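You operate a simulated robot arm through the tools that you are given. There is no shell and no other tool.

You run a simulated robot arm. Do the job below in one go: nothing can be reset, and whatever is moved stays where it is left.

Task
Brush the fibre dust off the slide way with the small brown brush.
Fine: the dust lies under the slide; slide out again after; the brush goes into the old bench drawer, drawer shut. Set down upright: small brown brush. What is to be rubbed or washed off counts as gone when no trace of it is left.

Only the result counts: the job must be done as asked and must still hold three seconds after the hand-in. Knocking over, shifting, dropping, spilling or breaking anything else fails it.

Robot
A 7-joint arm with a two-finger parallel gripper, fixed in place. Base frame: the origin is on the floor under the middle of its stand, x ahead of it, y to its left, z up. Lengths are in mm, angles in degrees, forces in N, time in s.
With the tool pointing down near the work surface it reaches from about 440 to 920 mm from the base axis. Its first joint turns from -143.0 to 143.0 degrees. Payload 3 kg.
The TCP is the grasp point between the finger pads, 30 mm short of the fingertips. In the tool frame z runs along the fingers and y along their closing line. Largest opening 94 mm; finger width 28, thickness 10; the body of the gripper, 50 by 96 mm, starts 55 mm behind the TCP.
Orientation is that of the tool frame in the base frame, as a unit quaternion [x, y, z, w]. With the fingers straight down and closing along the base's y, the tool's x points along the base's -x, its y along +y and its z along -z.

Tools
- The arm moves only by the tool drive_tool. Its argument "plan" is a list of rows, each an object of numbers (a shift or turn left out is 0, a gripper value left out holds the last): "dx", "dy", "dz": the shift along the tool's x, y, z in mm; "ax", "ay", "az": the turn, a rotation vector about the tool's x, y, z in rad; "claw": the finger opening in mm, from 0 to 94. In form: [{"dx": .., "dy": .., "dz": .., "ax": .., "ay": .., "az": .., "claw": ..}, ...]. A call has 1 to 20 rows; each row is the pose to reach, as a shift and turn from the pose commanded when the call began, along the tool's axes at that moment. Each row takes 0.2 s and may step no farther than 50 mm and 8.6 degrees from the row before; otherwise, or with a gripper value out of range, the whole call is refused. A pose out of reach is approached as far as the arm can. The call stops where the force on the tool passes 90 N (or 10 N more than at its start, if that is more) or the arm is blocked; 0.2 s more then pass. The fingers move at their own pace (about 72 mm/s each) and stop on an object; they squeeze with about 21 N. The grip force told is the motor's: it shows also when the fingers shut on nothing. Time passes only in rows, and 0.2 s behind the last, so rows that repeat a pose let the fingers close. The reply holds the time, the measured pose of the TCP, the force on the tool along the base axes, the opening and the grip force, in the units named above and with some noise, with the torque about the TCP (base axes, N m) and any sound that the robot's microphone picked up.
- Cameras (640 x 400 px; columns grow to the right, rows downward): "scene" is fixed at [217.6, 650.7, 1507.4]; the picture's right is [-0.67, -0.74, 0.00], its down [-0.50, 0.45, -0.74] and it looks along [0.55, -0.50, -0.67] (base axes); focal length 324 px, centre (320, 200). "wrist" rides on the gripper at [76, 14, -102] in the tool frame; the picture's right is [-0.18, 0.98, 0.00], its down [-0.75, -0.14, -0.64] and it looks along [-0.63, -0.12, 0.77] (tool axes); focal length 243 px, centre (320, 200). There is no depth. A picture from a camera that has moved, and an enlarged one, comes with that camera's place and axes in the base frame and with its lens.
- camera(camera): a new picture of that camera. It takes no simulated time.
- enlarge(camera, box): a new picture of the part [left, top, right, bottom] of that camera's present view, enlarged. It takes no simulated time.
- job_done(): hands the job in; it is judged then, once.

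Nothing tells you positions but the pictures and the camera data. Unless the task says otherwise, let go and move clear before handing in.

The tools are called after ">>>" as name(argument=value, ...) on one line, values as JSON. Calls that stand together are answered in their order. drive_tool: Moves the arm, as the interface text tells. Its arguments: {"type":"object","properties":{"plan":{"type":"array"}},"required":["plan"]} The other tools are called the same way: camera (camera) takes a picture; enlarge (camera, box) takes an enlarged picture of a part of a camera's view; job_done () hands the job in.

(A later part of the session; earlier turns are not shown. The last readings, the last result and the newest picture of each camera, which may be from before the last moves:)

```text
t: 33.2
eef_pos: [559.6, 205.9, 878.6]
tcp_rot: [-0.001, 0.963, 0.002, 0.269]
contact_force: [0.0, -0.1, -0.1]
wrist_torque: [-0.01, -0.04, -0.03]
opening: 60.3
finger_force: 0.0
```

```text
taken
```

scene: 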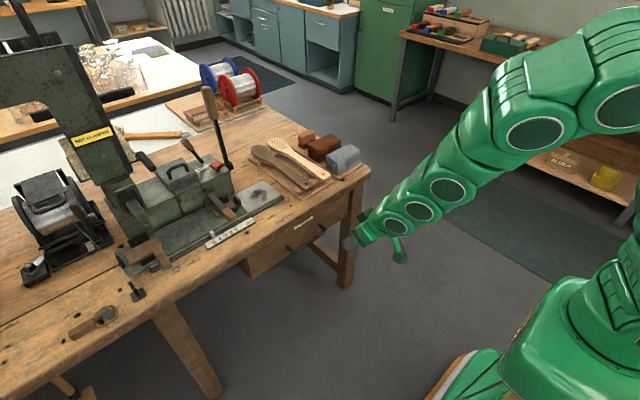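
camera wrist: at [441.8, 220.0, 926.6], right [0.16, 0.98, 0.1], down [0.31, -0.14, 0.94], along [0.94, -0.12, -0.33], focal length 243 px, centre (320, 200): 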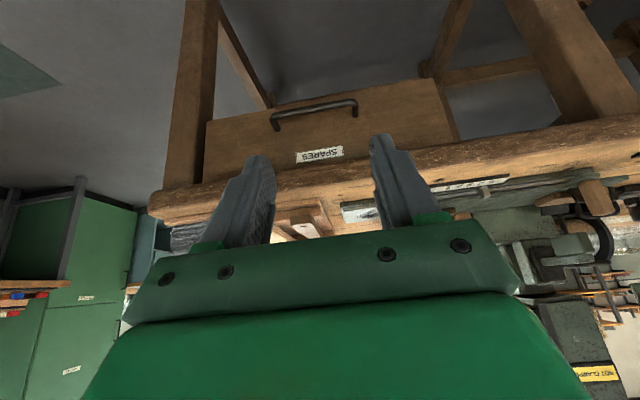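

>>> enlarge(camera="wrist", box=[190, 60, 480, 220])

>>> enlarge(camera="scene", box=[225, 165, 385, 300])

```text
2.21 times, centred on (335, 140) of wrist
camera zoom: at [441.8, 220.0, 926.6], right [0.16, 0.98, 0.1], down [0.31, -0.14, 0.94], along [0.94, -0.12, -0.33], focal length 535 px, centre (287, 332)
```

zoom: 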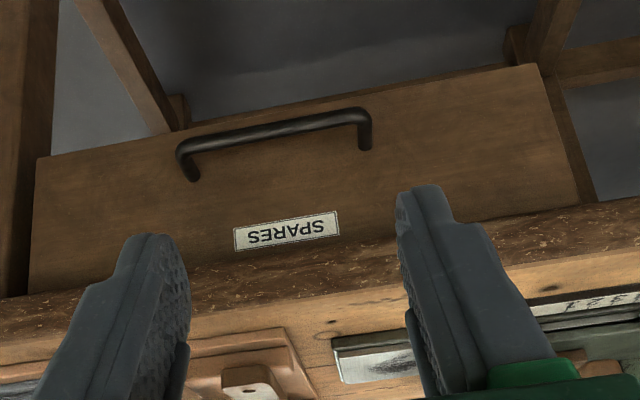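

```text
2.96 times, centred on (305, 232) of scene
camera zoom: at [217.6, 650.7, 1507.4], right [-0.67, -0.74, 0.0], down [-0.5, 0.45, -0.74], along [0.55, -0.5, -0.67], focal length 958 px, centre (364, 104)
```

zoom: 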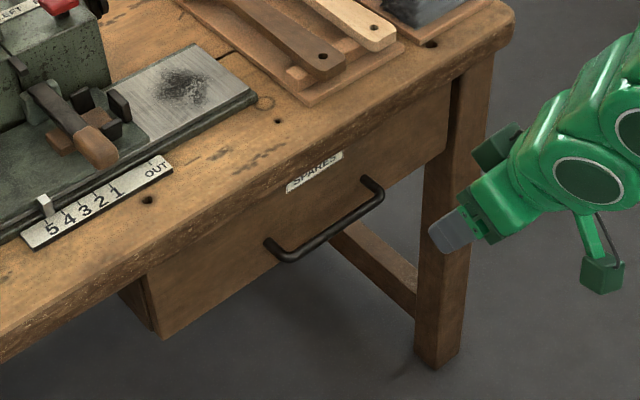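

The drawer front spans roughly y -38 to 398 and z 597 to 728. Its handle bar is at about x 787, z 640, y 109–255. I'll turn the wrist 90° so the fingers close above and below the bar.

>>> drive_tool(plan=[{"dx": 1, "dy": -2, "dz": 5, "az": 0.1309}, {"dx": 2, "dy": -4, "dz": 10, "az": 0.2618}, {"dx": 3.5, "dy": -6, "dz": 15, "az": 0.3927}, {"dx": 4.7, "dy": -8, "dz": 20, "az": 0.5236}, {"dx": 5.8, "dy": -10, "dz": 25, "az": 0.6545}, {"dx": 7, "dy": -12, "dz": 30, "az": 0.7854}, {"dx": 8, "dy": -14, "dz": 36, "az": 0.9163}, {"dx": 9.3, "dy": -16, "dz": 41, "az": 1.0472}, {"dx": 10.5, "dy": -17, "dz": 46, "az": 1.1781}, {"dx": 11.7, "dy": -18, "dz": 51, "az": 1.309}, {"dx": 12.8, "dy": -19, "dz": 56, "az": 1.4399}, {"dx": 14, "dy": -20, "dz": 61.7, "az": 1.5708}])

>>> camera(camera="wrist")

```text
t: 35.8
eef_pos: [580.2, 185.5, 818.8]
tcp_rot: [0.681, 0.681, 0.191, 0.191]
contact_force: [0.6, 0.3, 0.5]
wrist_torque: [-0.02, 0.02, -0.01]
opening: 60.0
finger_force: 0.1
```

```text
taken
camera wrist: at [539.5, 260.7, 913.1], right [0.84, -0.19, 0.51], down [-0.46, -0.75, 0.47], along [0.3, -0.63, -0.72], focal length 243 px, centre (320, 200)
```

wrist: 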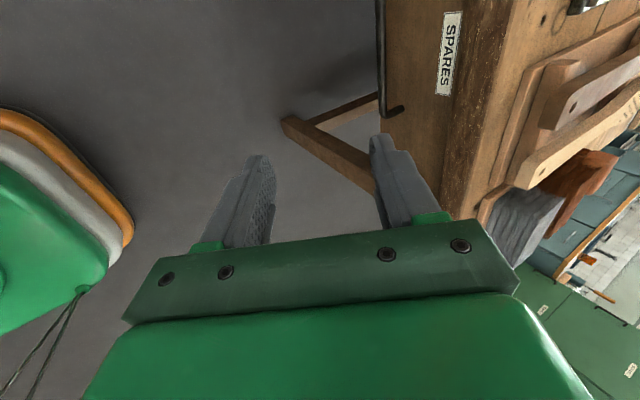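

The bar's near end agrees with x of about 787, z of about 638. I'll tilt to 65° and move to a standoff in front of the handle.

>>> drive_tool(plan=[{"dx": -0.5, "dy": 4.7, "dz": 26.7, "ax": -0.084}, {"dx": -1, "dy": 9.4, "dz": 53.4, "ax": -0.168}, {"dx": -1.5, "dy": 14.2, "dz": 80, "ax": -0.252}, {"dx": -2, "dy": 19, "dz": 107, "ax": -0.337}, {"dx": -2.5, "dy": 23.7, "dz": 133.5, "ax": -0.421}, {"dx": -3, "dy": 28.4, "dz": 160, "ax": -0.505}, {"dx": -3.5, "dy": 33.1, "dz": 187, "ax": -0.589}])

>>> camera(camera="wrist")

>>> enlarge(camera="scene", box=[225, 165, 385, 300])

```text
t: 37.4
eef_pos: [705.2, 182.9, 674.0]
tcp_rot: [0.595, 0.597, 0.381, 0.38]
contact_force: [-0.2, 0.2, 0.5]
wrist_torque: [-0.02, 0.04, 0.02]
opening: 60.0
finger_force: 0.1
```

```text
taken
camera wrist: at [618.4, 258.0, 730.4], right [0.41, -0.18, 0.89], down [-0.64, -0.75, 0.14], along [0.65, -0.63, -0.43], focal length 243 px, centre (320, 200)
```

wrist: 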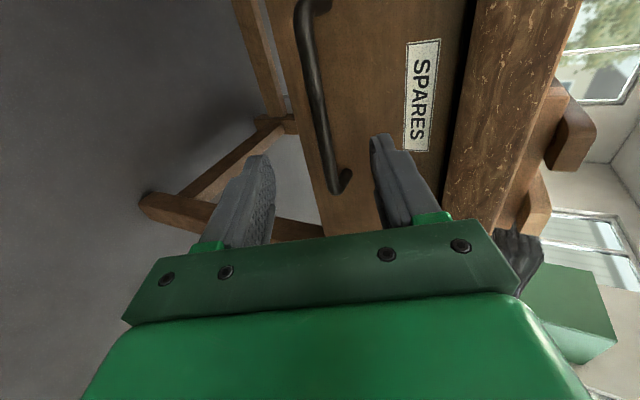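

```text
2.96 times, centred on (305, 232) of scene
camera zoom: at [217.6, 650.7, 1507.4], right [-0.67, -0.74, 0.0], down [-0.5, 0.45, -0.74], along [0.55, -0.5, -0.67], focal length 958 px, centre (364, 104)
```

zoom: 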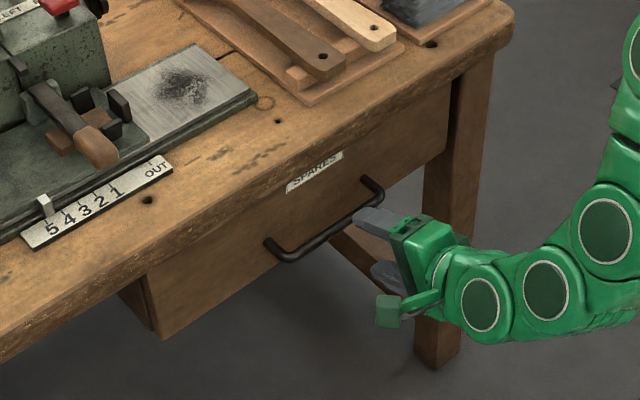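

The bar passes between the fingers in the view, at about (787, 636). I'll narrow the opening, advance onto the bar and close.

>>> drive_tool(plan=[{"claw": 36}, {"dz": 20, "claw": 36}, {"dz": 40}, {"dz": 56}, {"dz": 70}, {"dz": 70, "claw": 4}, {"dz": 70, "claw": 4}, {"dz": 70, "claw": 4}])

>>> camera(camera="wrist")

```text
t: 39.2
eef_pos: [770.5, 181.0, 645.8]
tcp_rot: [0.596, 0.597, 0.381, 0.38]
contact_force: [1.6, 5.1, -4.3]
wrist_torque: [-0.32, 0.09, 0.2]
opening: 12.8
finger_force: 44.9
```

```text
taken
camera wrist: at [682.9, 257.7, 701.6], right [0.42, -0.18, 0.89], down [-0.64, -0.76, 0.14], along [0.65, -0.63, -0.43], focal length 243 px, centre (320, 200)
```

wrist: 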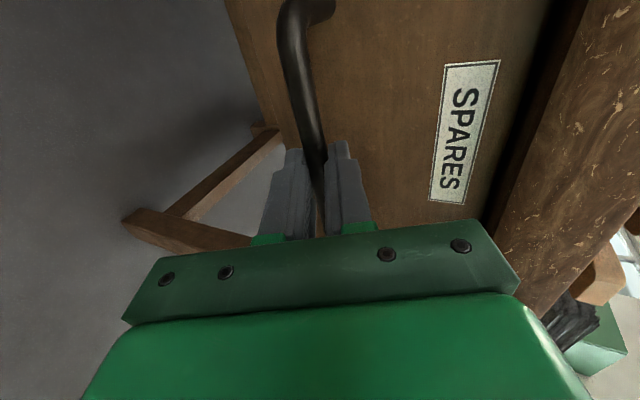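

The bar is gripped with a 12.8 mm opening. I'll pull the drawer toward the robot in small steps.

>>> drive_tool(plan=[{"dy": -5.1, "dz": -10.9}, {"dy": -10.1, "dz": -21.8}, {"dy": -15.2, "dz": -32.6}, {"dy": -20.3, "dz": -43.5}, {"dy": -25.4, "dz": -54.4}])

>>> enlarge(camera="scene", box=[225, 165, 385, 300])

```text
t: 40.4
eef_pos: [708.3, 181.2, 645.7]
tcp_rot: [0.596, 0.598, 0.38, 0.378]
contact_force: [0.6, 10.3, -27.0]
wrist_torque: [-0.17, 0.51, 0.45]
opening: 12.6
finger_force: 45.1
```

```text
2.96 times, centred on (305, 232) of scene
camera zoom: at [217.6, 650.7, 1507.4], right [-0.67, -0.74, 0.0], down [-0.5, 0.45, -0.74], along [0.55, -0.5, -0.67], focal length 958 px, centre (364, 104)
```

zoom: 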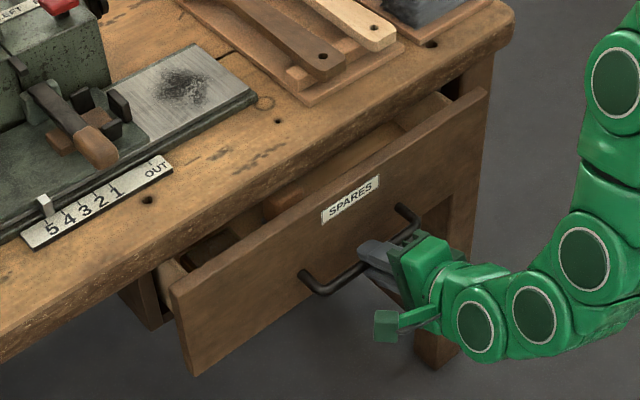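

The drawer is opening and there are some items inside. I'll keep pulling while easing the tilt so the arm doesn't fold up.

>>> drive_tool(plan=[{"dy": -4.3, "dz": -11.3, "ax": 0.0545}, {"dy": -8.6, "dz": -22.5, "ax": 0.109}, {"dy": -12.9, "dz": -33.7, "ax": 0.1635}, {"dy": -17.2, "dz": -44.9, "ax": 0.218}, {"dy": -21.6, "dz": -56, "ax": 0.2725}, {"dy": -25.9, "dz": -67, "ax": 0.327}, {"dy": -30.3, "dz": -78, "ax": 0.3815}, {"dy": -34.7, "dz": -88.9, "ax": 0.436}])

>>> enlarge(camera="scene", box=[225, 165, 425, 320])

```text
t: 42.2
eef_pos: [614.5, 182.5, 654.4]
tcp_rot: [0.664, 0.664, 0.244, 0.243]
contact_force: [1.2, -1.9, 8.5]
wrist_torque: [-1.04, -0.23, 0.06]
opening: 12.7
finger_force: 44.4
```

```text
2.58 times, centred on (325, 242) of scene
camera zoom: at [217.6, 650.7, 1507.4], right [-0.67, -0.74, 0.0], down [-0.5, 0.45, -0.74], along [0.55, -0.5, -0.67], focal length 835 px, centre (307, 90)
```

zoom: 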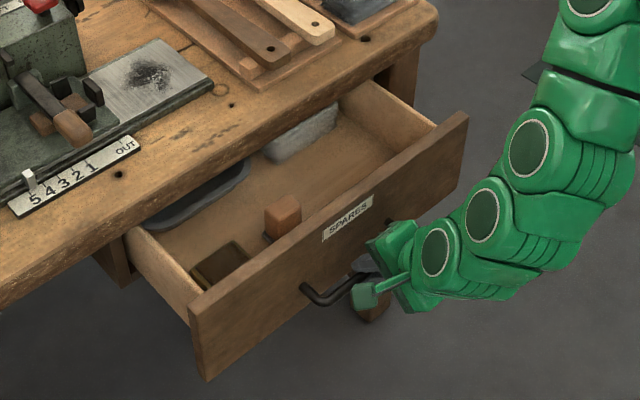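

The drawer is open about 157 mm, with some spare parts inside and clear floor toward the right. I'll open it a bit further for clearance.

>>> drive_tool(plan=[{"dy": -8.4, "dz": -7.8, "ax": 0.04}, {"dy": -16.8, "dz": -15.5, "ax": 0.08}, {"dy": -25.3, "dz": -23.2, "ax": 0.12}, {"dy": -33.7, "dz": -30.9, "ax": 0.16}, {"dy": -42.1, "dz": -38.5, "ax": 0.2}])

>>> enlarge(camera="scene", box=[225, 165, 425, 320])

```text
t: 43.4
eef_pos: [556.6, 182.9, 655.4]
tcp_rot: [0.685, 0.685, 0.175, 0.175]
contact_force: [1.5, -18.7, 2.0]
wrist_torque: [-1.18, -0.1, 0.33]
opening: 12.7
finger_force: 44.9
```

```text
2.58 times, centred on (325, 242) of scene
camera zoom: at [217.6, 650.7, 1507.4], right [-0.67, -0.74, 0.0], down [-0.5, 0.45, -0.74], along [0.55, -0.5, -0.67], focal length 835 px, centre (307, 90)
```

zoom: 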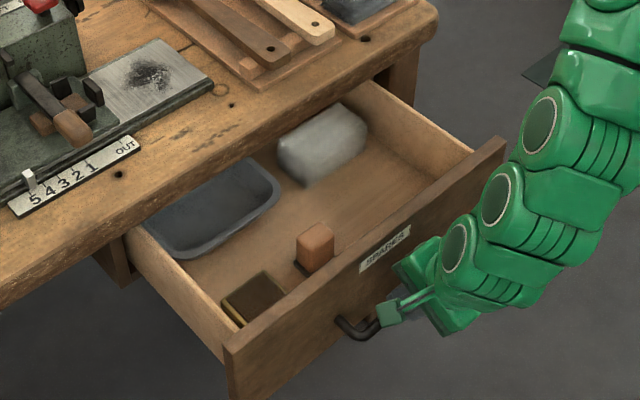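

The drawer is open about 216 mm. I'll look at what lies inside before letting go.

>>> enlarge(camera="scene", box=[260, 195, 360, 270])

>>> camera(camera="wrist")

```text
5.33 times, centred on (310, 232) of scene
camera zoom: at [217.6, 650.7, 1507.4], right [-0.67, -0.74, 0.0], down [-0.5, 0.45, -0.74], along [0.55, -0.5, -0.67], focal length 1725 px, centre (373, 27)
```

zoom: 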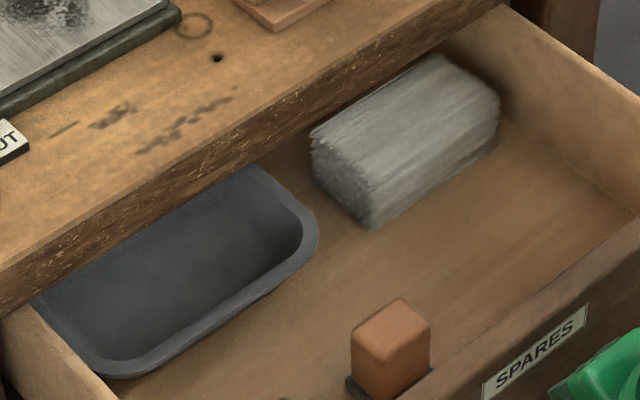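

```text
taken
camera wrist: at [519.9, 258.0, 751.9], right [0.86, -0.18, 0.47], down [-0.43, -0.75, 0.5], along [0.26, -0.63, -0.73], focal length 243 px, centre (320, 200)
```

wrist: 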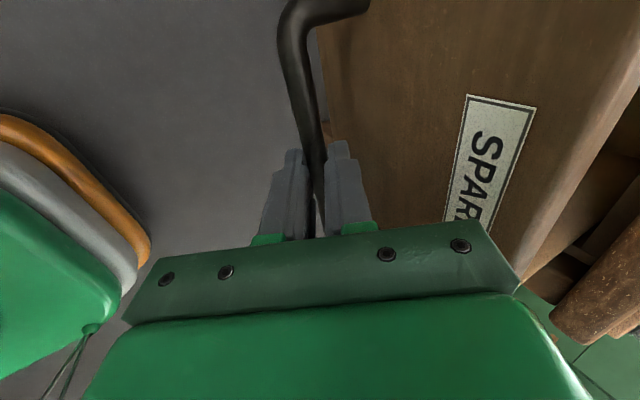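

In the drawer are a grey tin, a grey bundle, a stamp-like block and a small box, leaving free floor at the right front. I'll release the handle and back away up and toward the robot.

>>> drive_tool(plan=[{"claw": 24}, {"claw": 24}, {"dz": -20, "claw": 24}, {"dz": -45}, {"dz": -80}, {"dz": -120}, {"dz": -160}])

>>> camera(camera="scene")

>>> camera(camera="wrist")

```text
t: 45.0
eef_pos: [508.3, 202.0, 771.8]
tcp_rot: [0.697, 0.676, 0.175, 0.161]
contact_force: [4.5, -6.6, 1.8]
wrist_torque: [0.42, 0.34, 0.3]
opening: 23.8
finger_force: 0.1
out of reach, approached as far as the arm can: row 5, 6, 7
```

```text
taken
```

scene: 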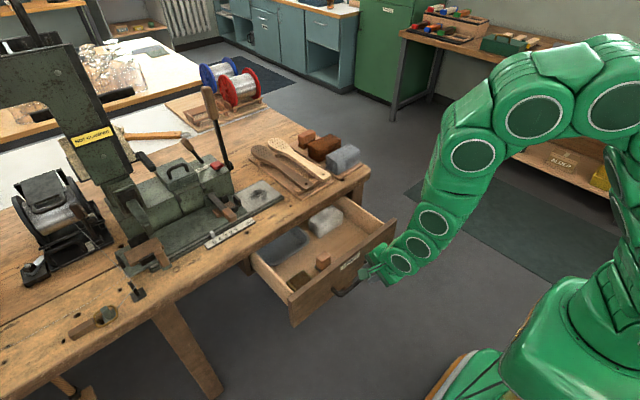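

```text
taken
camera wrist: at [476.1, 276.6, 871.7], right [0.87, -0.22, 0.45], down [-0.44, -0.76, 0.48], along [0.23, -0.62, -0.75], focal length 243 px, centre (320, 200)
```

wrist: 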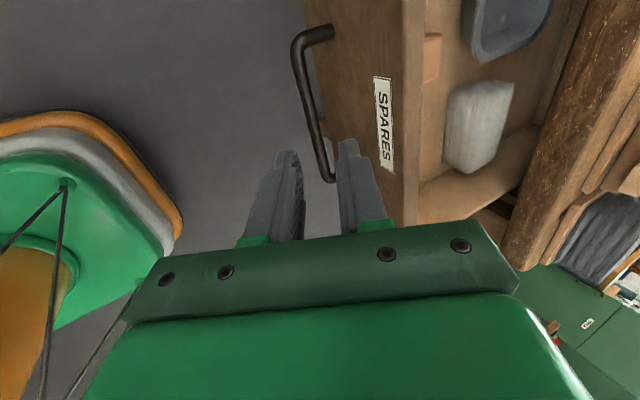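

The handle is released and the drawer stays open. I'll lift away and turn the wrist back to the original yaw for fetching the brush.

>>> drive_tool(plan=[{"dx": -3, "dy": 12, "dz": -9, "az": -0.1235}, {"dx": -6.5, "dy": 25, "dz": -18, "az": -0.247}, {"dx": -10, "dy": 38, "dz": -27, "ay": -0.005, "az": -0.3704}, {"dx": -13, "dy": 50, "dz": -36, "ay": -0.007, "az": -0.4939}, {"dx": -16.5, "dy": 63, "dz": -45, "ay": -0.01, "az": -0.6173}, {"dx": -20, "dy": 76, "dz": -55, "ay": -0.011, "az": -0.7408}, {"dx": -23, "dy": 88, "dz": -64, "ay": -0.013, "az": -0.8642}, {"dx": -26.5, "dy": 101, "dz": -73, "ay": -0.015, "az": -0.9877}, {"dx": -30, "dy": 114, "dz": -82, "ay": -0.017, "az": -1.1112}, {"dx": -33, "dy": 126, "dz": -91, "ay": -0.019, "az": -1.2346}, {"dx": -36.5, "dy": 139, "dz": -100, "ax": -0.005, "ay": -0.021, "az": -1.3581}, {"dx": -40, "dy": 152, "dz": -109, "ax": -0.006, "ay": -0.023, "az": -1.4815}, {"dx": -43, "dy": 164.3, "dz": -118.5, "ax": -0.006, "ay": -0.025, "az": -1.605}])

>>> camera(camera="wrist")

```text
t: 47.8
eef_pos: [601.9, 153.7, 958.0]
tcp_rot: [-0.017, 0.966, -0.011, 0.256]
contact_force: [-0.4, -0.5, 0.3]
wrist_torque: [-0.04, -0.01, 0.04]
opening: 23.7
finger_force: 0.0
```

```text
taken
camera wrist: at [483.5, 166.1, 1008.0], right [0.13, 0.99, 0.06], down [0.34, -0.11, 0.93], along [0.93, -0.1, -0.35], focal length 243 px, centre (320, 200)
```

wrist: 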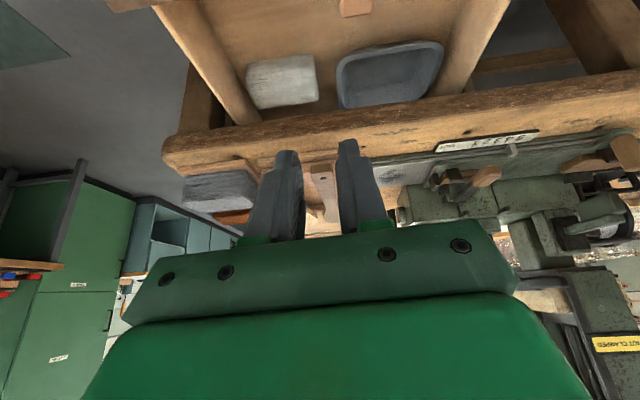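

The drawer floor's right front is clear. Now I'll move to hover in front of and above the brush with about 37° tilt and the fingers wide open.

>>> drive_tool(plan=[{"dx": -32.7, "dy": -19.9, "dz": 22.8, "ax": -0.001, "ay": -0.0115, "az": 0.0036, "claw": 94}, {"dx": -65.4, "dy": -39.8, "dz": 45.5, "ax": -0.002, "ay": -0.0231, "az": 0.0071}, {"dx": -98.1, "dy": -59.7, "dz": 68.3, "ax": -0.003, "ay": -0.0346, "az": 0.0107}, {"dx": -130.8, "dy": -79.6, "dz": 91.1, "ax": -0.004, "ay": -0.0461, "az": 0.0143}, {"dx": -163.5, "dy": -99.5, "dz": 113.9, "ax": -0.005, "ay": -0.0576, "az": 0.0178}, {"dx": -196.1, "dy": -119.3, "dz": 136.6, "ax": -0.0055, "ay": -0.0692, "az": 0.0214}, {"dx": -228.8, "dy": -139.2, "dz": 159.4, "ax": -0.006, "ay": -0.0807, "az": 0.0249}, {"dx": -261.5, "dy": -159.1, "dz": 182.2, "ax": -0.007, "ay": -0.0922, "az": 0.0285}, {"dx": -294.2, "dy": -179, "dz": 205, "ax": -0.008, "ay": -0.1037, "az": 0.0321}, {"dx": -326.9, "dy": -198.9, "dz": 227.7, "ax": -0.009, "ay": -0.1153, "az": 0.0356}, {"dx": -359.6, "dy": -218.8, "dz": 250.5, "ax": -0.01, "ay": -0.1268, "az": 0.0392}])

>>> camera(camera="wrist")

>>> enlarge(camera="scene", box=[270, 90, 390, 180])

```text
t: 50.2
eef_pos: [1042.3, -56.6, 922.5]
tcp_rot: [0.002, 0.949, 0.001, 0.317]
contact_force: [0.3, -0.1, 0.0]
wrist_torque: [0.02, -0.01, -0.01]
opening: 93.8
finger_force: 0.1
```

```text
taken
camera wrist: at [921.3, -41.5, 958.1], right [0.15, 0.98, 0.11], down [0.22, -0.15, 0.97], along [0.97, -0.12, -0.23], focal length 243 px, centre (320, 200)
```

wrist: 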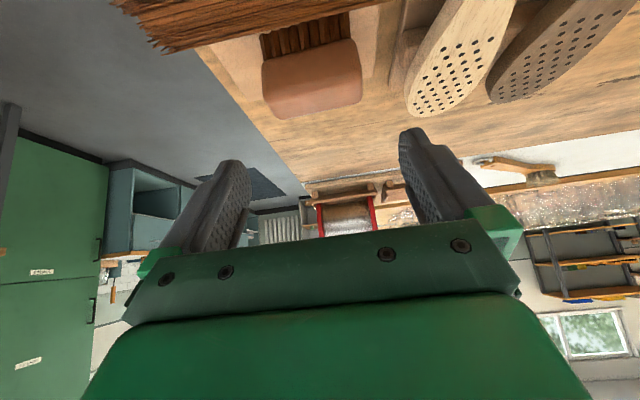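

```text
4.44 times, centred on (330, 135) of scene
camera zoom: at [217.6, 650.7, 1507.4], right [-0.67, -0.74, 0.0], down [-0.5, 0.45, -0.74], along [0.55, -0.5, -0.67], focal length 1438 px, centre (276, 489)
```

zoom: 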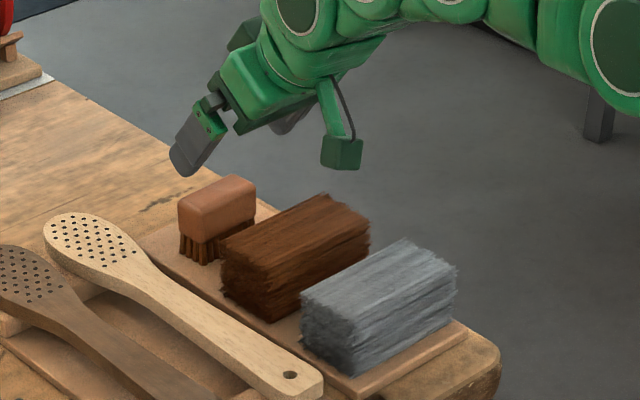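

The brush block is centred between the fingers (y of about -56). I'll descend toward it in two stages.

>>> drive_tool(plan=[{"dx": 6.4, "dz": 18.8}, {"dx": 12.8, "dz": 37.6}, {"dx": 17, "dz": 50}])

>>> enlarge(camera="scene", box=[285, 110, 365, 160])

>>> camera(camera="wrist")

```text
t: 51.0
eef_pos: [1058.8, -55.6, 872.5]
tcp_rot: [0.001, 0.949, 0.001, 0.317]
contact_force: [-0.4, -0.2, 0.5]
wrist_torque: [-0.01, -0.02, -0.01]
opening: 94.1
finger_force: 0.1
```

```text
8.00 times, centred on (325, 135) of scene
camera zoom: at [217.6, 650.7, 1507.4], right [-0.67, -0.74, 0.0], down [-0.5, 0.45, -0.74], along [0.55, -0.5, -0.67], focal length 2588 px, centre (280, 720)
```

zoom: 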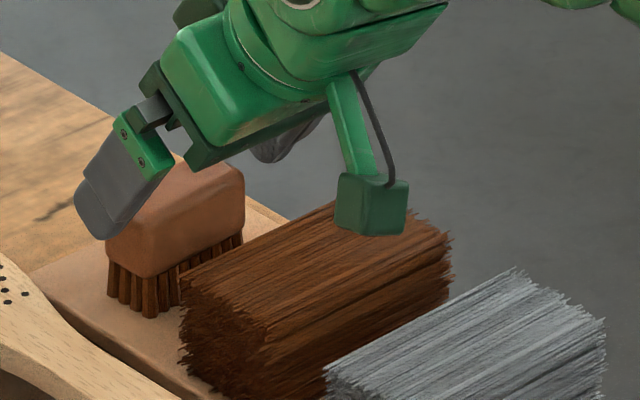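

```text
taken
camera wrist: at [936.3, -41.5, 908.2], right [0.15, 0.98, 0.11], down [0.22, -0.14, 0.97], along [0.96, -0.12, -0.23], focal length 243 px, centre (320, 200)
```

wrist: 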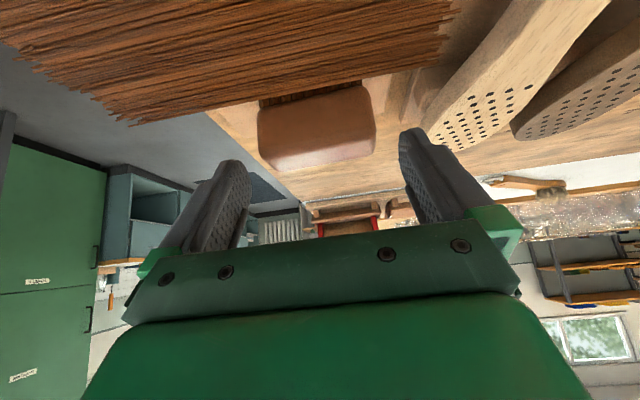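

Clearances look right: the fingers straddle the block and the camera box is about 40 mm above the bundle. I'll descend the last 25 mm and close.

>>> drive_tool(plan=[{"dx": 3, "dz": 8.5}, {"dx": 6, "dz": 17}, {"dx": 8.7, "dz": 25.2}, {"dx": 8.7, "dz": 25.2, "claw": 94}])

>>> enlarge(camera="scene", box=[285, 110, 365, 160])

```text
t: 52.0
eef_pos: [1066.8, -56.5, 848.3]
tcp_rot: [0.002, 0.948, 0.002, 0.318]
contact_force: [-0.6, 0.0, -0.6]
wrist_torque: [0.04, -0.03, 0.0]
opening: 94.2
finger_force: 0.1
```

```text
8.00 times, centred on (325, 135) of scene
camera zoom: at [217.6, 650.7, 1507.4], right [-0.67, -0.74, 0.0], down [-0.5, 0.45, -0.74], along [0.55, -0.5, -0.67], focal length 2588 px, centre (280, 720)
```

zoom: 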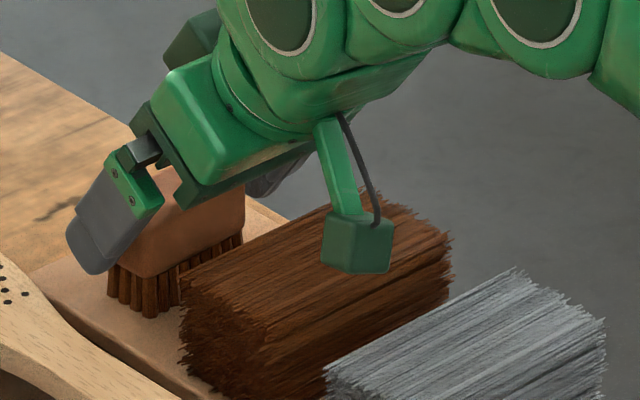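

No contact so far. Closing on the block.

>>> drive_tool(plan=[{"claw": 40}, {"claw": 40}, {"claw": 40}])

>>> camera(camera="wrist")

```text
t: 52.8
eef_pos: [1067.2, -56.5, 848.2]
tcp_rot: [0.001, 0.948, 0.002, 0.317]
contact_force: [1.0, -1.0, 0.7]
wrist_torque: [0.0, -0.1, -0.01]
opening: 73.4
finger_force: 20.9
```

```text
taken
camera wrist: at [945.2, -42.0, 884.2], right [0.15, 0.98, 0.11], down [0.22, -0.14, 0.97], along [0.97, -0.12, -0.23], focal length 243 px, centre (320, 200)
```

wrist: 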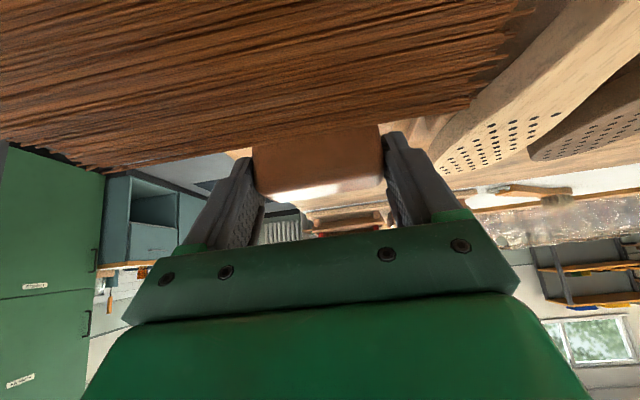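

The brush is held with a 73 mm opening. Lifting straight up slowly.

>>> drive_tool(plan=[{"dx": -6, "dz": -8}, {"dx": -12, "dz": -16}, {"dx": -18, "dz": -30}, {"dx": -24, "dz": -44}, {"dx": -30, "dz": -56}, {"dx": -35.5, "dz": -67.1}])

>>> camera(camera="wrist")

>>> enlarge(camera="scene", box=[270, 80, 390, 170])

```text
t: 54.2
eef_pos: [1055.9, -56.0, 923.1]
tcp_rot: [0.001, 0.949, 0.003, 0.317]
contact_force: [0.4, -0.3, -0.8]
wrist_torque: [-0.01, -0.01, 0.02]
opening: 73.2
finger_force: 21.4
```

```text
taken
camera wrist: at [932.8, -41.5, 958.7], right [0.15, 0.98, 0.11], down [0.22, -0.15, 0.97], along [0.96, -0.12, -0.23], focal length 243 px, centre (320, 200)
```

wrist: 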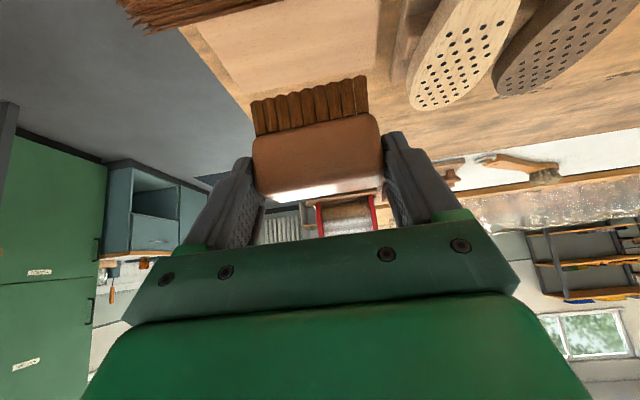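

```text
4.44 times, centred on (330, 125) of scene
camera zoom: at [217.6, 650.7, 1507.4], right [-0.67, -0.74, 0.0], down [-0.5, 0.45, -0.74], along [0.55, -0.5, -0.67], focal length 1438 px, centre (276, 533)
```

zoom: 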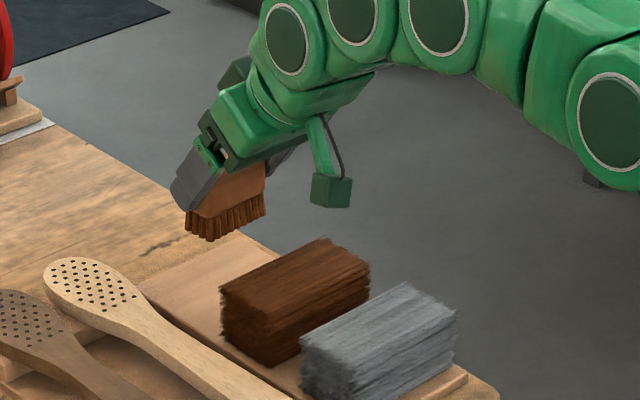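

The brush is up, clean and upright in the grip, with bristle tips about 57 mm below the TCP. I'll carry it over the spoons to above the exposed slide way.

>>> drive_tool(plan=[{"dx": 3, "dy": 10, "dz": -24}, {"dx": 18, "dy": 53, "dz": -36}, {"dx": 33, "dy": 96, "dz": -48}, {"dx": 48, "dy": 139, "dz": -60}, {"dx": 63, "dy": 182, "dz": -72}, {"dx": 78, "dy": 225, "dz": -84}, {"dx": 93, "dy": 268, "dz": -95}, {"dx": 107.9, "dy": 314, "dz": -106.2}])

>>> camera(camera="wrist")

>>> enlarge(camera="scene", box=[180, 110, 340, 230])

```text
t: 56.0
eef_pos: [904.6, 257.3, 942.5]
tcp_rot: [0.003, 0.948, 0.0, 0.317]
contact_force: [-1.2, 0.5, -0.8]
wrist_torque: [0.02, 0.05, -0.01]
opening: 73.1
finger_force: 21.1
```

```text
taken
camera wrist: at [781.9, 272.5, 978.3], right [0.15, 0.98, 0.11], down [0.22, -0.14, 0.97], along [0.96, -0.12, -0.23], focal length 243 px, centre (320, 200)
```

wrist: 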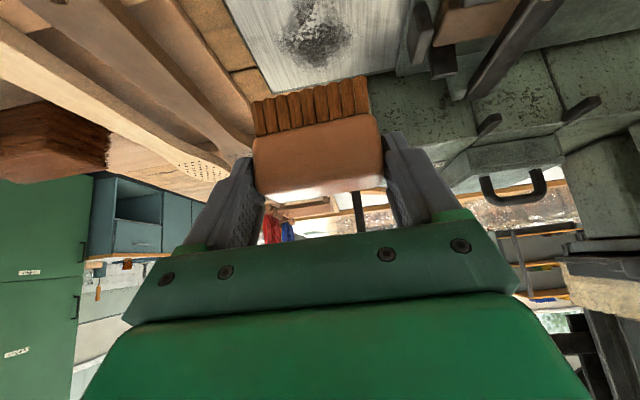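

```text
3.33 times, centred on (260, 170) of scene
camera zoom: at [217.6, 650.7, 1507.4], right [-0.67, -0.74, 0.0], down [-0.5, 0.45, -0.74], along [0.55, -0.5, -0.67], focal length 1078 px, centre (520, 300)
```

zoom: 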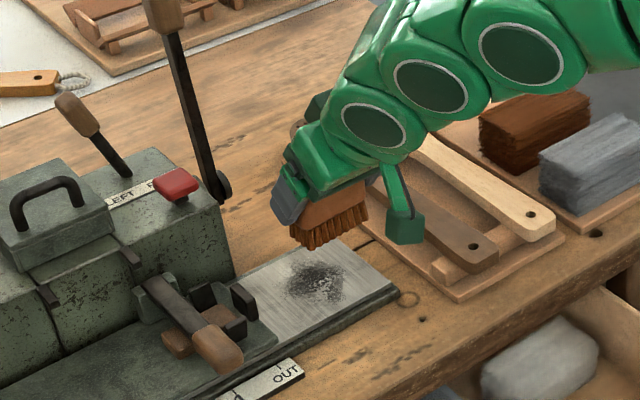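

The dust patch is clearly visible ahead of the brush: centre near (953, 263), radius about 35 mm. I'll lower the brush at the near edge of the way and feel for contact.

>>> drive_tool(plan=[{"dx": 15, "dy": -2, "dz": 20}, {"dx": 30, "dy": -5, "dz": 40}, {"dx": 42, "dy": -7, "dz": 55.8}, {"dx": 48.1, "dy": -7, "dz": 63.9}])

>>> enlarge(camera="scene", box=[220, 155, 310, 222])

```text
t: 57.0
eef_pos: [906.9, 251.6, 863.7]
tcp_rot: [0.002, 0.949, 0.002, 0.317]
contact_force: [0.4, 0.0, -0.5]
wrist_torque: [0.0, 0.01, -0.01]
opening: 73.3
finger_force: 21.0
```

```text
5.97 times, centred on (265, 188) of scene
camera zoom: at [217.6, 650.7, 1507.4], right [-0.67, -0.74, 0.0], down [-0.5, 0.45, -0.74], along [0.55, -0.5, -0.67], focal length 1931 px, centre (648, 269)
```

zoom: 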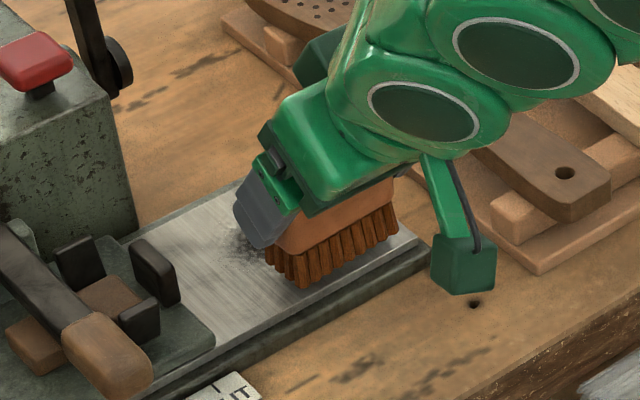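

>>> drive_tool(plan=[{"dx": 1.2, "dz": 1.6}, {"dx": 2.4, "dz": 3.2}, {"dx": 3.6, "dz": 4.8}, {"dx": 4.8, "dz": 6.4}])

>>> drive_tool(plan=[{"dx": 1.2, "dz": 1.6}, {"dx": 2.4, "dz": 3.2}, {"dx": 3.6, "dz": 4.8}])

```text
t: 58.0
eef_pos: [905.9, 251.3, 856.9]
tcp_rot: [0.0, 0.948, 0.001, 0.317]
contact_force: [-0.5, 0.6, -0.9]
wrist_torque: [-0.02, 0.01, -0.01]
opening: 73.5
finger_force: 21.2
```

```text
t: 58.8
eef_pos: [906.3, 253.1, 852.0]
tcp_rot: [0.002, 0.948, 0.001, 0.319]
contact_force: [-1.1, -0.4, 22.0]
wrist_torque: [-0.11, 0.05, -0.08]
opening: 73.6
finger_force: 20.4
```

Contact was found at about z = 852, with 22 N of press. I'll ease off by about 1 mm before sweeping.

>>> drive_tool(plan=[{"dx": -0.6, "dz": -0.8}, {"dx": -0.6, "dz": -0.8}])

>>> camera(camera="wrist")

```text
t: 59.4
eef_pos: [906.4, 253.5, 852.5]
tcp_rot: [0.002, 0.948, 0.001, 0.318]
contact_force: [5.3, 3.2, 17.2]
wrist_torque: [0.09, -0.2, 0.01]
opening: 73.4
finger_force: 20.6
```

```text
taken
camera wrist: at [783.8, 266.6, 887.7], right [0.15, 0.98, 0.11], down [0.21, -0.15, 0.97], along [0.97, -0.12, -0.23], focal length 243 px, centre (320, 200)
```

wrist: 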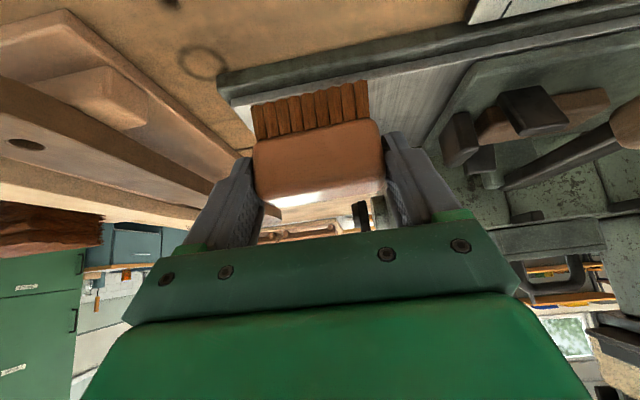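

>>> drive_tool(plan=[{"dx": -0.3, "dz": -0.4}, {"dx": -8.3, "dz": 5.6}, {"dx": -16.3, "dz": 11.6}, {"dx": -24.3, "dz": 17.6}, {"dx": -32.3, "dz": 23.6}, {"dx": -40.3, "dz": 29.7}, {"dx": -48.3, "dz": 35.7}, {"dx": -56.3, "dz": 41.7}])

>>> camera(camera="wrist")

>>> enlarge(camera="scene", box=[220, 155, 310, 222])

```text
t: 61.2
eef_pos: [977.3, 252.5, 851.8]
tcp_rot: [0.001, 0.948, 0.001, 0.317]
contact_force: [-2.3, 0.3, 6.2]
wrist_torque: [-0.15, 0.11, 0.0]
opening: 73.0
finger_force: 21.6
```

```text
taken
camera wrist: at [853.6, 266.2, 887.5], right [0.15, 0.98, 0.11], down [0.21, -0.15, 0.97], along [0.97, -0.12, -0.23], focal length 243 px, centre (320, 200)
```

wrist: 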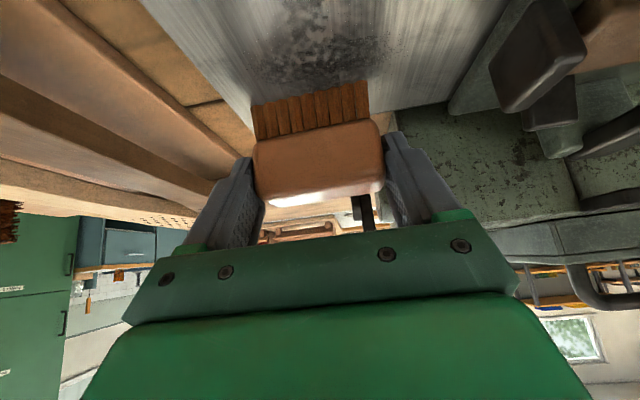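

```text
5.97 times, centred on (265, 188) of scene
camera zoom: at [217.6, 650.7, 1507.4], right [-0.67, -0.74, 0.0], down [-0.5, 0.45, -0.74], along [0.55, -0.5, -0.67], focal length 1931 px, centre (648, 269)
```

zoom: 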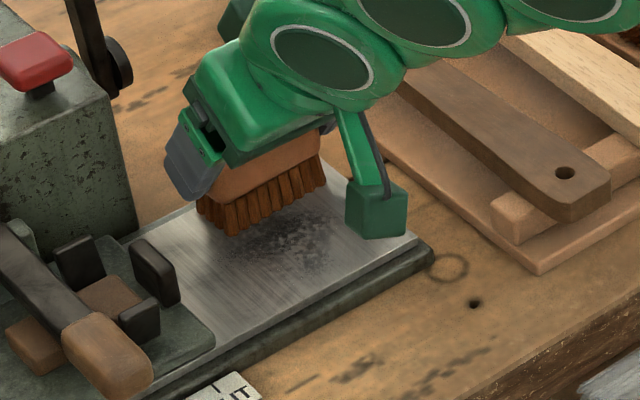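

One stroke thinned the dust noticeably, so several passes are needed. I'll sweep back on this lane, shift 22 mm in +y, and sweep forward again with slightly more pressure.

>>> drive_tool(plan=[{"dx": 0.3, "dz": 0.4}, {"dx": 8.3, "dz": -5.6}, {"dx": 16.3, "dz": -11.6}, {"dx": 24.3, "dz": -17.6}, {"dx": 32.3, "dz": -23.6}, {"dx": 40.3, "dz": -29.7}, {"dx": 48.3, "dz": -35.7}, {"dx": 56.3, "dz": -41.7}, {"dx": 56.3, "dy": 11, "dz": -41.7}, {"dx": 56.3, "dy": 22, "dz": -41.7}, {"dx": 48.3, "dy": 22, "dz": -35.7}, {"dx": 40.3, "dy": 22, "dz": -29.7}, {"dx": 32.3, "dy": 22, "dz": -23.6}, {"dx": 24.3, "dy": 22, "dz": -17.6}, {"dx": 16.3, "dy": 22, "dz": -11.6}, {"dx": 8.3, "dy": 22, "dz": -5.6}, {"dx": 0.3, "dy": 22, "dz": 0.4}])

>>> camera(camera="wrist")

>>> enlarge(camera="scene", box=[220, 155, 310, 222])

```text
t: 64.8
eef_pos: [975.6, 274.2, 851.4]
tcp_rot: [0.002, 0.948, 0.001, 0.317]
contact_force: [-9.9, 2.2, 25.6]
wrist_torque: [-0.1, 0.24, -0.05]
opening: 73.5
finger_force: 20.9
```

```text
taken
camera wrist: at [852.8, 288.3, 887.1], right [0.15, 0.98, 0.11], down [0.21, -0.15, 0.97], along [0.97, -0.12, -0.23], focal length 243 px, centre (320, 200)
```

wrist: 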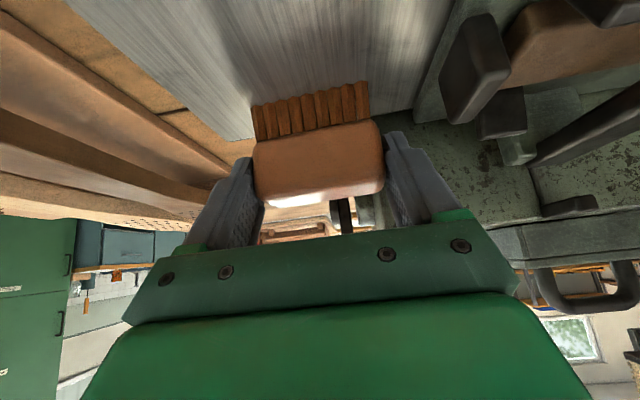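

```text
5.97 times, centred on (265, 188) of scene
camera zoom: at [217.6, 650.7, 1507.4], right [-0.67, -0.74, 0.0], down [-0.5, 0.45, -0.74], along [0.55, -0.5, -0.67], focal length 1931 px, centre (648, 269)
```

zoom: 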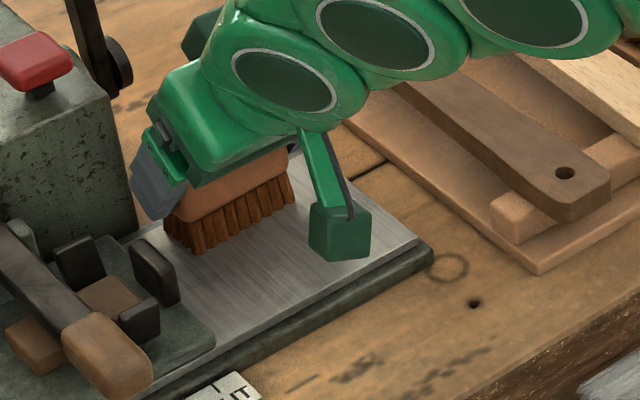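

The visible part looks clean. For thoroughness I'll do another back-and-forth with lighter pressure, including the outer lanes.

>>> drive_tool(plan=[{"dx": -0.3, "dz": -0.4}, {"dx": 7.7, "dz": -6.4}, {"dx": 15.7, "dz": -12.4}, {"dx": 23.7, "dz": -18.4}, {"dx": 31.7, "dz": -24.4}, {"dx": 39.7, "dz": -30.4}, {"dx": 47.7, "dz": -36.4}, {"dx": 55.7, "dz": -42.4}, {"dx": 61.3, "dz": -46.7}, {"dx": 61.3, "dy": -11, "dz": -46.7}, {"dx": 61.3, "dy": -22, "dz": -46.7}, {"dx": 61.3, "dy": -33, "dz": -46.7}, {"dx": 51.7, "dy": -33, "dz": -39.4}, {"dx": 42.1, "dy": -33, "dz": -32.2}, {"dx": 32.5, "dy": -33, "dz": -25}, {"dx": 22.9, "dy": -33, "dz": -17.8}, {"dx": 13.3, "dy": -33, "dz": -10.6}, {"dx": 3.7, "dy": -33, "dz": -3.4}, {"dx": -4.3, "dy": -33, "dz": 2.6}])

>>> camera(camera="wrist")

```text
t: 68.8
eef_pos: [981.0, 240.4, 851.1]
tcp_rot: [0.002, 0.948, 0.001, 0.317]
contact_force: [-0.6, -0.2, 2.4]
wrist_torque: [-0.11, -0.05, 0.0]
opening: 73.5
finger_force: 20.8
```

```text
taken
camera wrist: at [859.0, 255.2, 887.5], right [0.15, 0.98, 0.11], down [0.22, -0.15, 0.97], along [0.96, -0.12, -0.23], focal length 243 px, centre (320, 200)
```

wrist: 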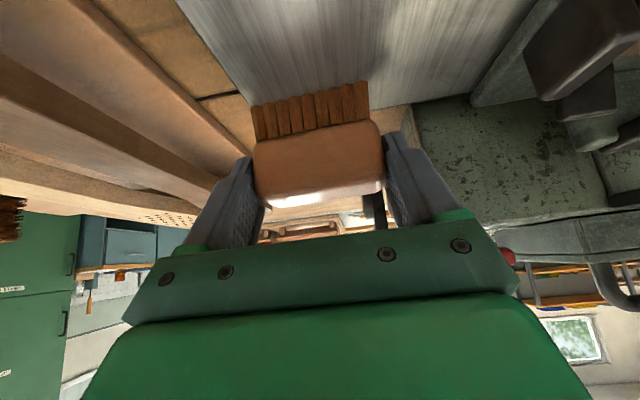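

The way looks clean under the brush. I'll lift off and inspect it from both cameras.

>>> drive_tool(plan=[{"dx": -12, "dz": -16}, {"dx": -10, "dz": -48}, {"dx": -4, "dz": -82}, {"dx": 1.8, "dz": -114}, {"dx": 25, "dz": -140}])

>>> enlarge(camera="wrist", box=[220, 0, 420, 125])

>>> enlarge(camera="scene", box=[220, 165, 310, 222])

```text
t: 70.0
eef_pos: [876.2, 239.7, 950.5]
tcp_rot: [0.002, 0.948, 0.001, 0.317]
contact_force: [-0.1, -0.8, -0.7]
wrist_torque: [-0.04, 0.01, -0.02]
opening: 73.4
finger_force: 21.1
```

```text
3.20 times, centred on (320, 62) of wrist
camera zoom: at [754.1, 253.4, 986.1], right [0.15, 0.98, 0.11], down [0.22, -0.15, 0.97], along [0.96, -0.12, -0.23], focal length 776 px, centre (320, 640)
```

zoom: 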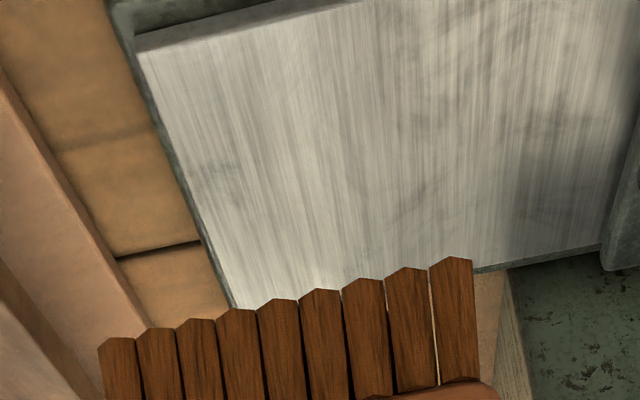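

```text
7.02 times, centred on (265, 194) of scene
camera zoom: at [217.6, 650.7, 1507.4], right [-0.67, -0.74, 0.0], down [-0.5, 0.45, -0.74], along [0.55, -0.5, -0.67], focal length 2270 px, centre (706, 246)
```

zoom: 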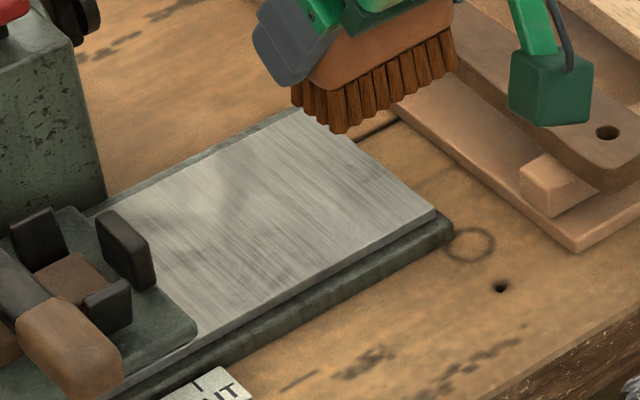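

The way looks clean apart from faint streaks that may be metal texture. To be safe I'll do one more set of firm strokes over three lanes.

>>> drive_tool(plan=[{"dx": 10, "dy": 20, "dz": 26}, {"dx": 22, "dy": 45, "dz": 56}, {"dx": 33.7, "dy": 45, "dz": 84.7}, {"dx": 36.1, "dy": 45, "dz": 87.9}, {"dx": 37.9, "dy": 45, "dz": 90.3}, {"dx": 38.5, "dy": 45, "dz": 91.1}])

```text
t: 71.4
eef_pos: [900.2, 286.2, 852.7]
tcp_rot: [0.002, 0.949, 0.001, 0.317]
contact_force: [-0.1, 0.1, -1.5]
wrist_torque: [-0.02, 0.03, -0.04]
opening: 73.4
finger_force: 20.7
```

>>> drive_tool(plan=[{"dx": 0.6, "dz": 0.8}, {"dx": 1.2, "dz": 1.6}, {"dx": 1.2, "dz": 1.6}])

```text
t: 72.2
eef_pos: [901.3, 286.4, 851.7]
tcp_rot: [0.001, 0.948, 0.002, 0.317]
contact_force: [-0.4, -1.2, 9.7]
wrist_torque: [-0.39, -0.13, -0.03]
opening: 73.2
finger_force: 21.3
```

Contact is about 10 N. Sweeping lane one forward, then lane two back.

>>> drive_tool(plan=[{"dx": -7.8, "dz": 6.3}, {"dx": -15.8, "dz": 12.3}, {"dx": -23.8, "dz": 18.3}, {"dx": -31.8, "dz": 24.3}, {"dx": -39.8, "dz": 30.3}, {"dx": -47.8, "dz": 36.3}, {"dx": -55.8, "dz": 42.3}, {"dx": -63.8, "dz": 48.3}, {"dx": -63.8, "dy": -12, "dz": 48.3}, {"dx": -63.8, "dy": -23, "dz": 48.3}, {"dx": -55.8, "dy": -23, "dz": 42.3}, {"dx": -47.8, "dy": -23, "dz": 36.3}, {"dx": -39.8, "dy": -23, "dz": 30.3}, {"dx": -31.8, "dy": -23, "dz": 24.3}, {"dx": -23.8, "dy": -23, "dz": 18.3}, {"dx": -15.8, "dy": -23, "dz": 12.3}, {"dx": -7.8, "dy": -23, "dz": 6.3}, {"dx": 0.2, "dy": -23, "dz": 0.3}])

>>> drive_tool(plan=[{"dy": -11}, {"dy": -22}, {"dx": -8, "dy": -22, "dz": 6}, {"dx": -16, "dy": -22, "dz": 12}, {"dx": -24, "dy": -22, "dz": 18}, {"dx": -32, "dy": -22, "dz": 24}, {"dx": -40, "dy": -22, "dz": 30}, {"dx": -48, "dy": -22, "dz": 36}, {"dx": -56, "dy": -22, "dz": 42}, {"dx": -62, "dy": -22, "dz": 46.6}, {"dx": -62, "dy": -8, "dz": 46.6}, {"dx": -54, "dy": -8, "dz": 40.6}, {"dx": -46, "dy": -8, "dz": 34.6}, {"dx": -38, "dy": -8, "dz": 28.6}, {"dx": -30, "dy": -8, "dz": 22.6}, {"dx": -22, "dy": -8, "dz": 16.6}, {"dx": -14, "dy": -8, "dz": 10.6}, {"dx": -6, "dy": -8, "dz": 4.6}, {"dx": 4, "dy": -8, "dz": -3}])

```text
t: 76.0
eef_pos: [901.2, 261.9, 851.1]
tcp_rot: [0.001, 0.948, 0.002, 0.317]
contact_force: [8.3, -0.6, 21.4]
wrist_torque: [-0.31, -0.41, 0.1]
opening: 73.5
finger_force: 21.3
```

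```text
t: 80.0
eef_pos: [895.6, 254.5, 851.6]
tcp_rot: [0.002, 0.948, 0.001, 0.317]
contact_force: [9.7, 2.5, 29.9]
wrist_torque: [-0.48, -0.57, 0.18]
opening: 73.3
finger_force: 21.0
```

Now I'll lift off and inspect again.

>>> drive_tool(plan=[{"dx": -12, "dz": -16}, {"dx": -20, "dz": -44}, {"dx": -24, "dz": -80}, {"dx": -18, "dz": -108}])

>>> enlarge(camera="wrist", box=[220, 0, 420, 125])

>>> enlarge(camera="scene", box=[220, 165, 310, 222])

```text
t: 81.0
eef_pos: [846.0, 254.5, 948.4]
tcp_rot: [0.001, 0.948, 0.002, 0.317]
contact_force: [-0.7, -0.6, -0.1]
wrist_torque: [-0.02, 0.0, 0.0]
opening: 73.2
finger_force: 21.2
```

```text
3.20 times, centred on (320, 62) of wrist
camera zoom: at [723.3, 268.0, 983.9], right [0.15, 0.98, 0.11], down [0.22, -0.15, 0.97], along [0.97, -0.12, -0.23], focal length 776 px, centre (320, 640)
```

zoom: 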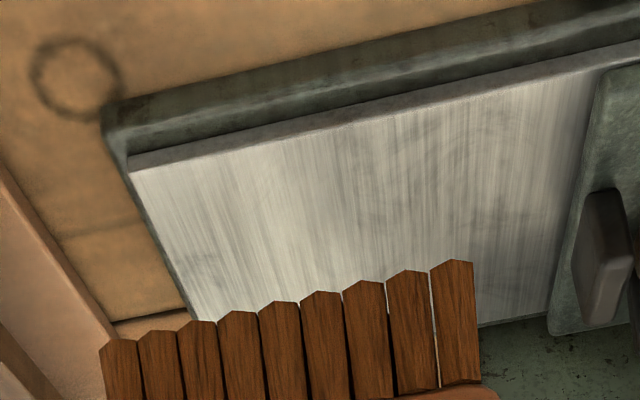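

```text
7.02 times, centred on (265, 194) of scene
camera zoom: at [217.6, 650.7, 1507.4], right [-0.67, -0.74, 0.0], down [-0.5, 0.45, -0.74], along [0.55, -0.5, -0.67], focal length 2270 px, centre (706, 246)
```

zoom: 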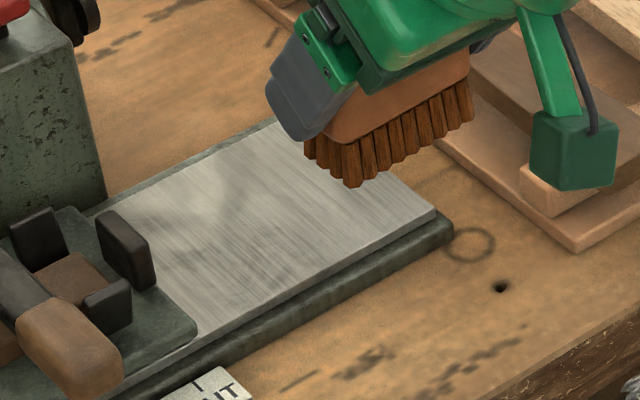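

The faint streaks did not change between passes, so they are metal texture; the dust is gone. I'll set the brush on the free bench strip in front of the way, so I can re-grip it with a vertical tool for the drawer.

>>> drive_tool(plan=[{"dx": 16, "dy": 10, "dz": 16}, {"dx": 36, "dy": 25.5, "dz": 38}, {"dx": 54, "dy": 25.5, "dz": 58}, {"dx": 66, "dy": 25.5, "dz": 71.5}, {"dx": 70.5, "dy": 25.5, "dz": 77.2}])

>>> enlarge(camera="scene", box=[210, 155, 330, 245])

```text
t: 82.2
eef_pos: [835.6, 281.5, 842.2]
tcp_rot: [0.002, 0.949, 0.001, 0.316]
contact_force: [-0.7, -1.0, -0.8]
wrist_torque: [0.02, 0.02, -0.05]
opening: 73.3
finger_force: 20.8
```

```text
4.44 times, centred on (270, 200) of scene
camera zoom: at [217.6, 650.7, 1507.4], right [-0.67, -0.74, 0.0], down [-0.5, 0.45, -0.74], along [0.55, -0.5, -0.67], focal length 1438 px, centre (542, 200)
```

zoom: 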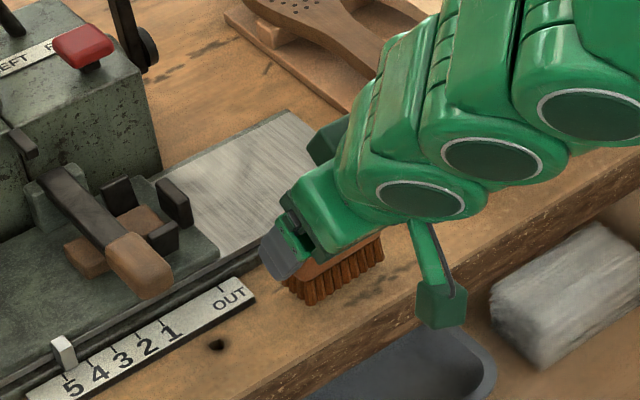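

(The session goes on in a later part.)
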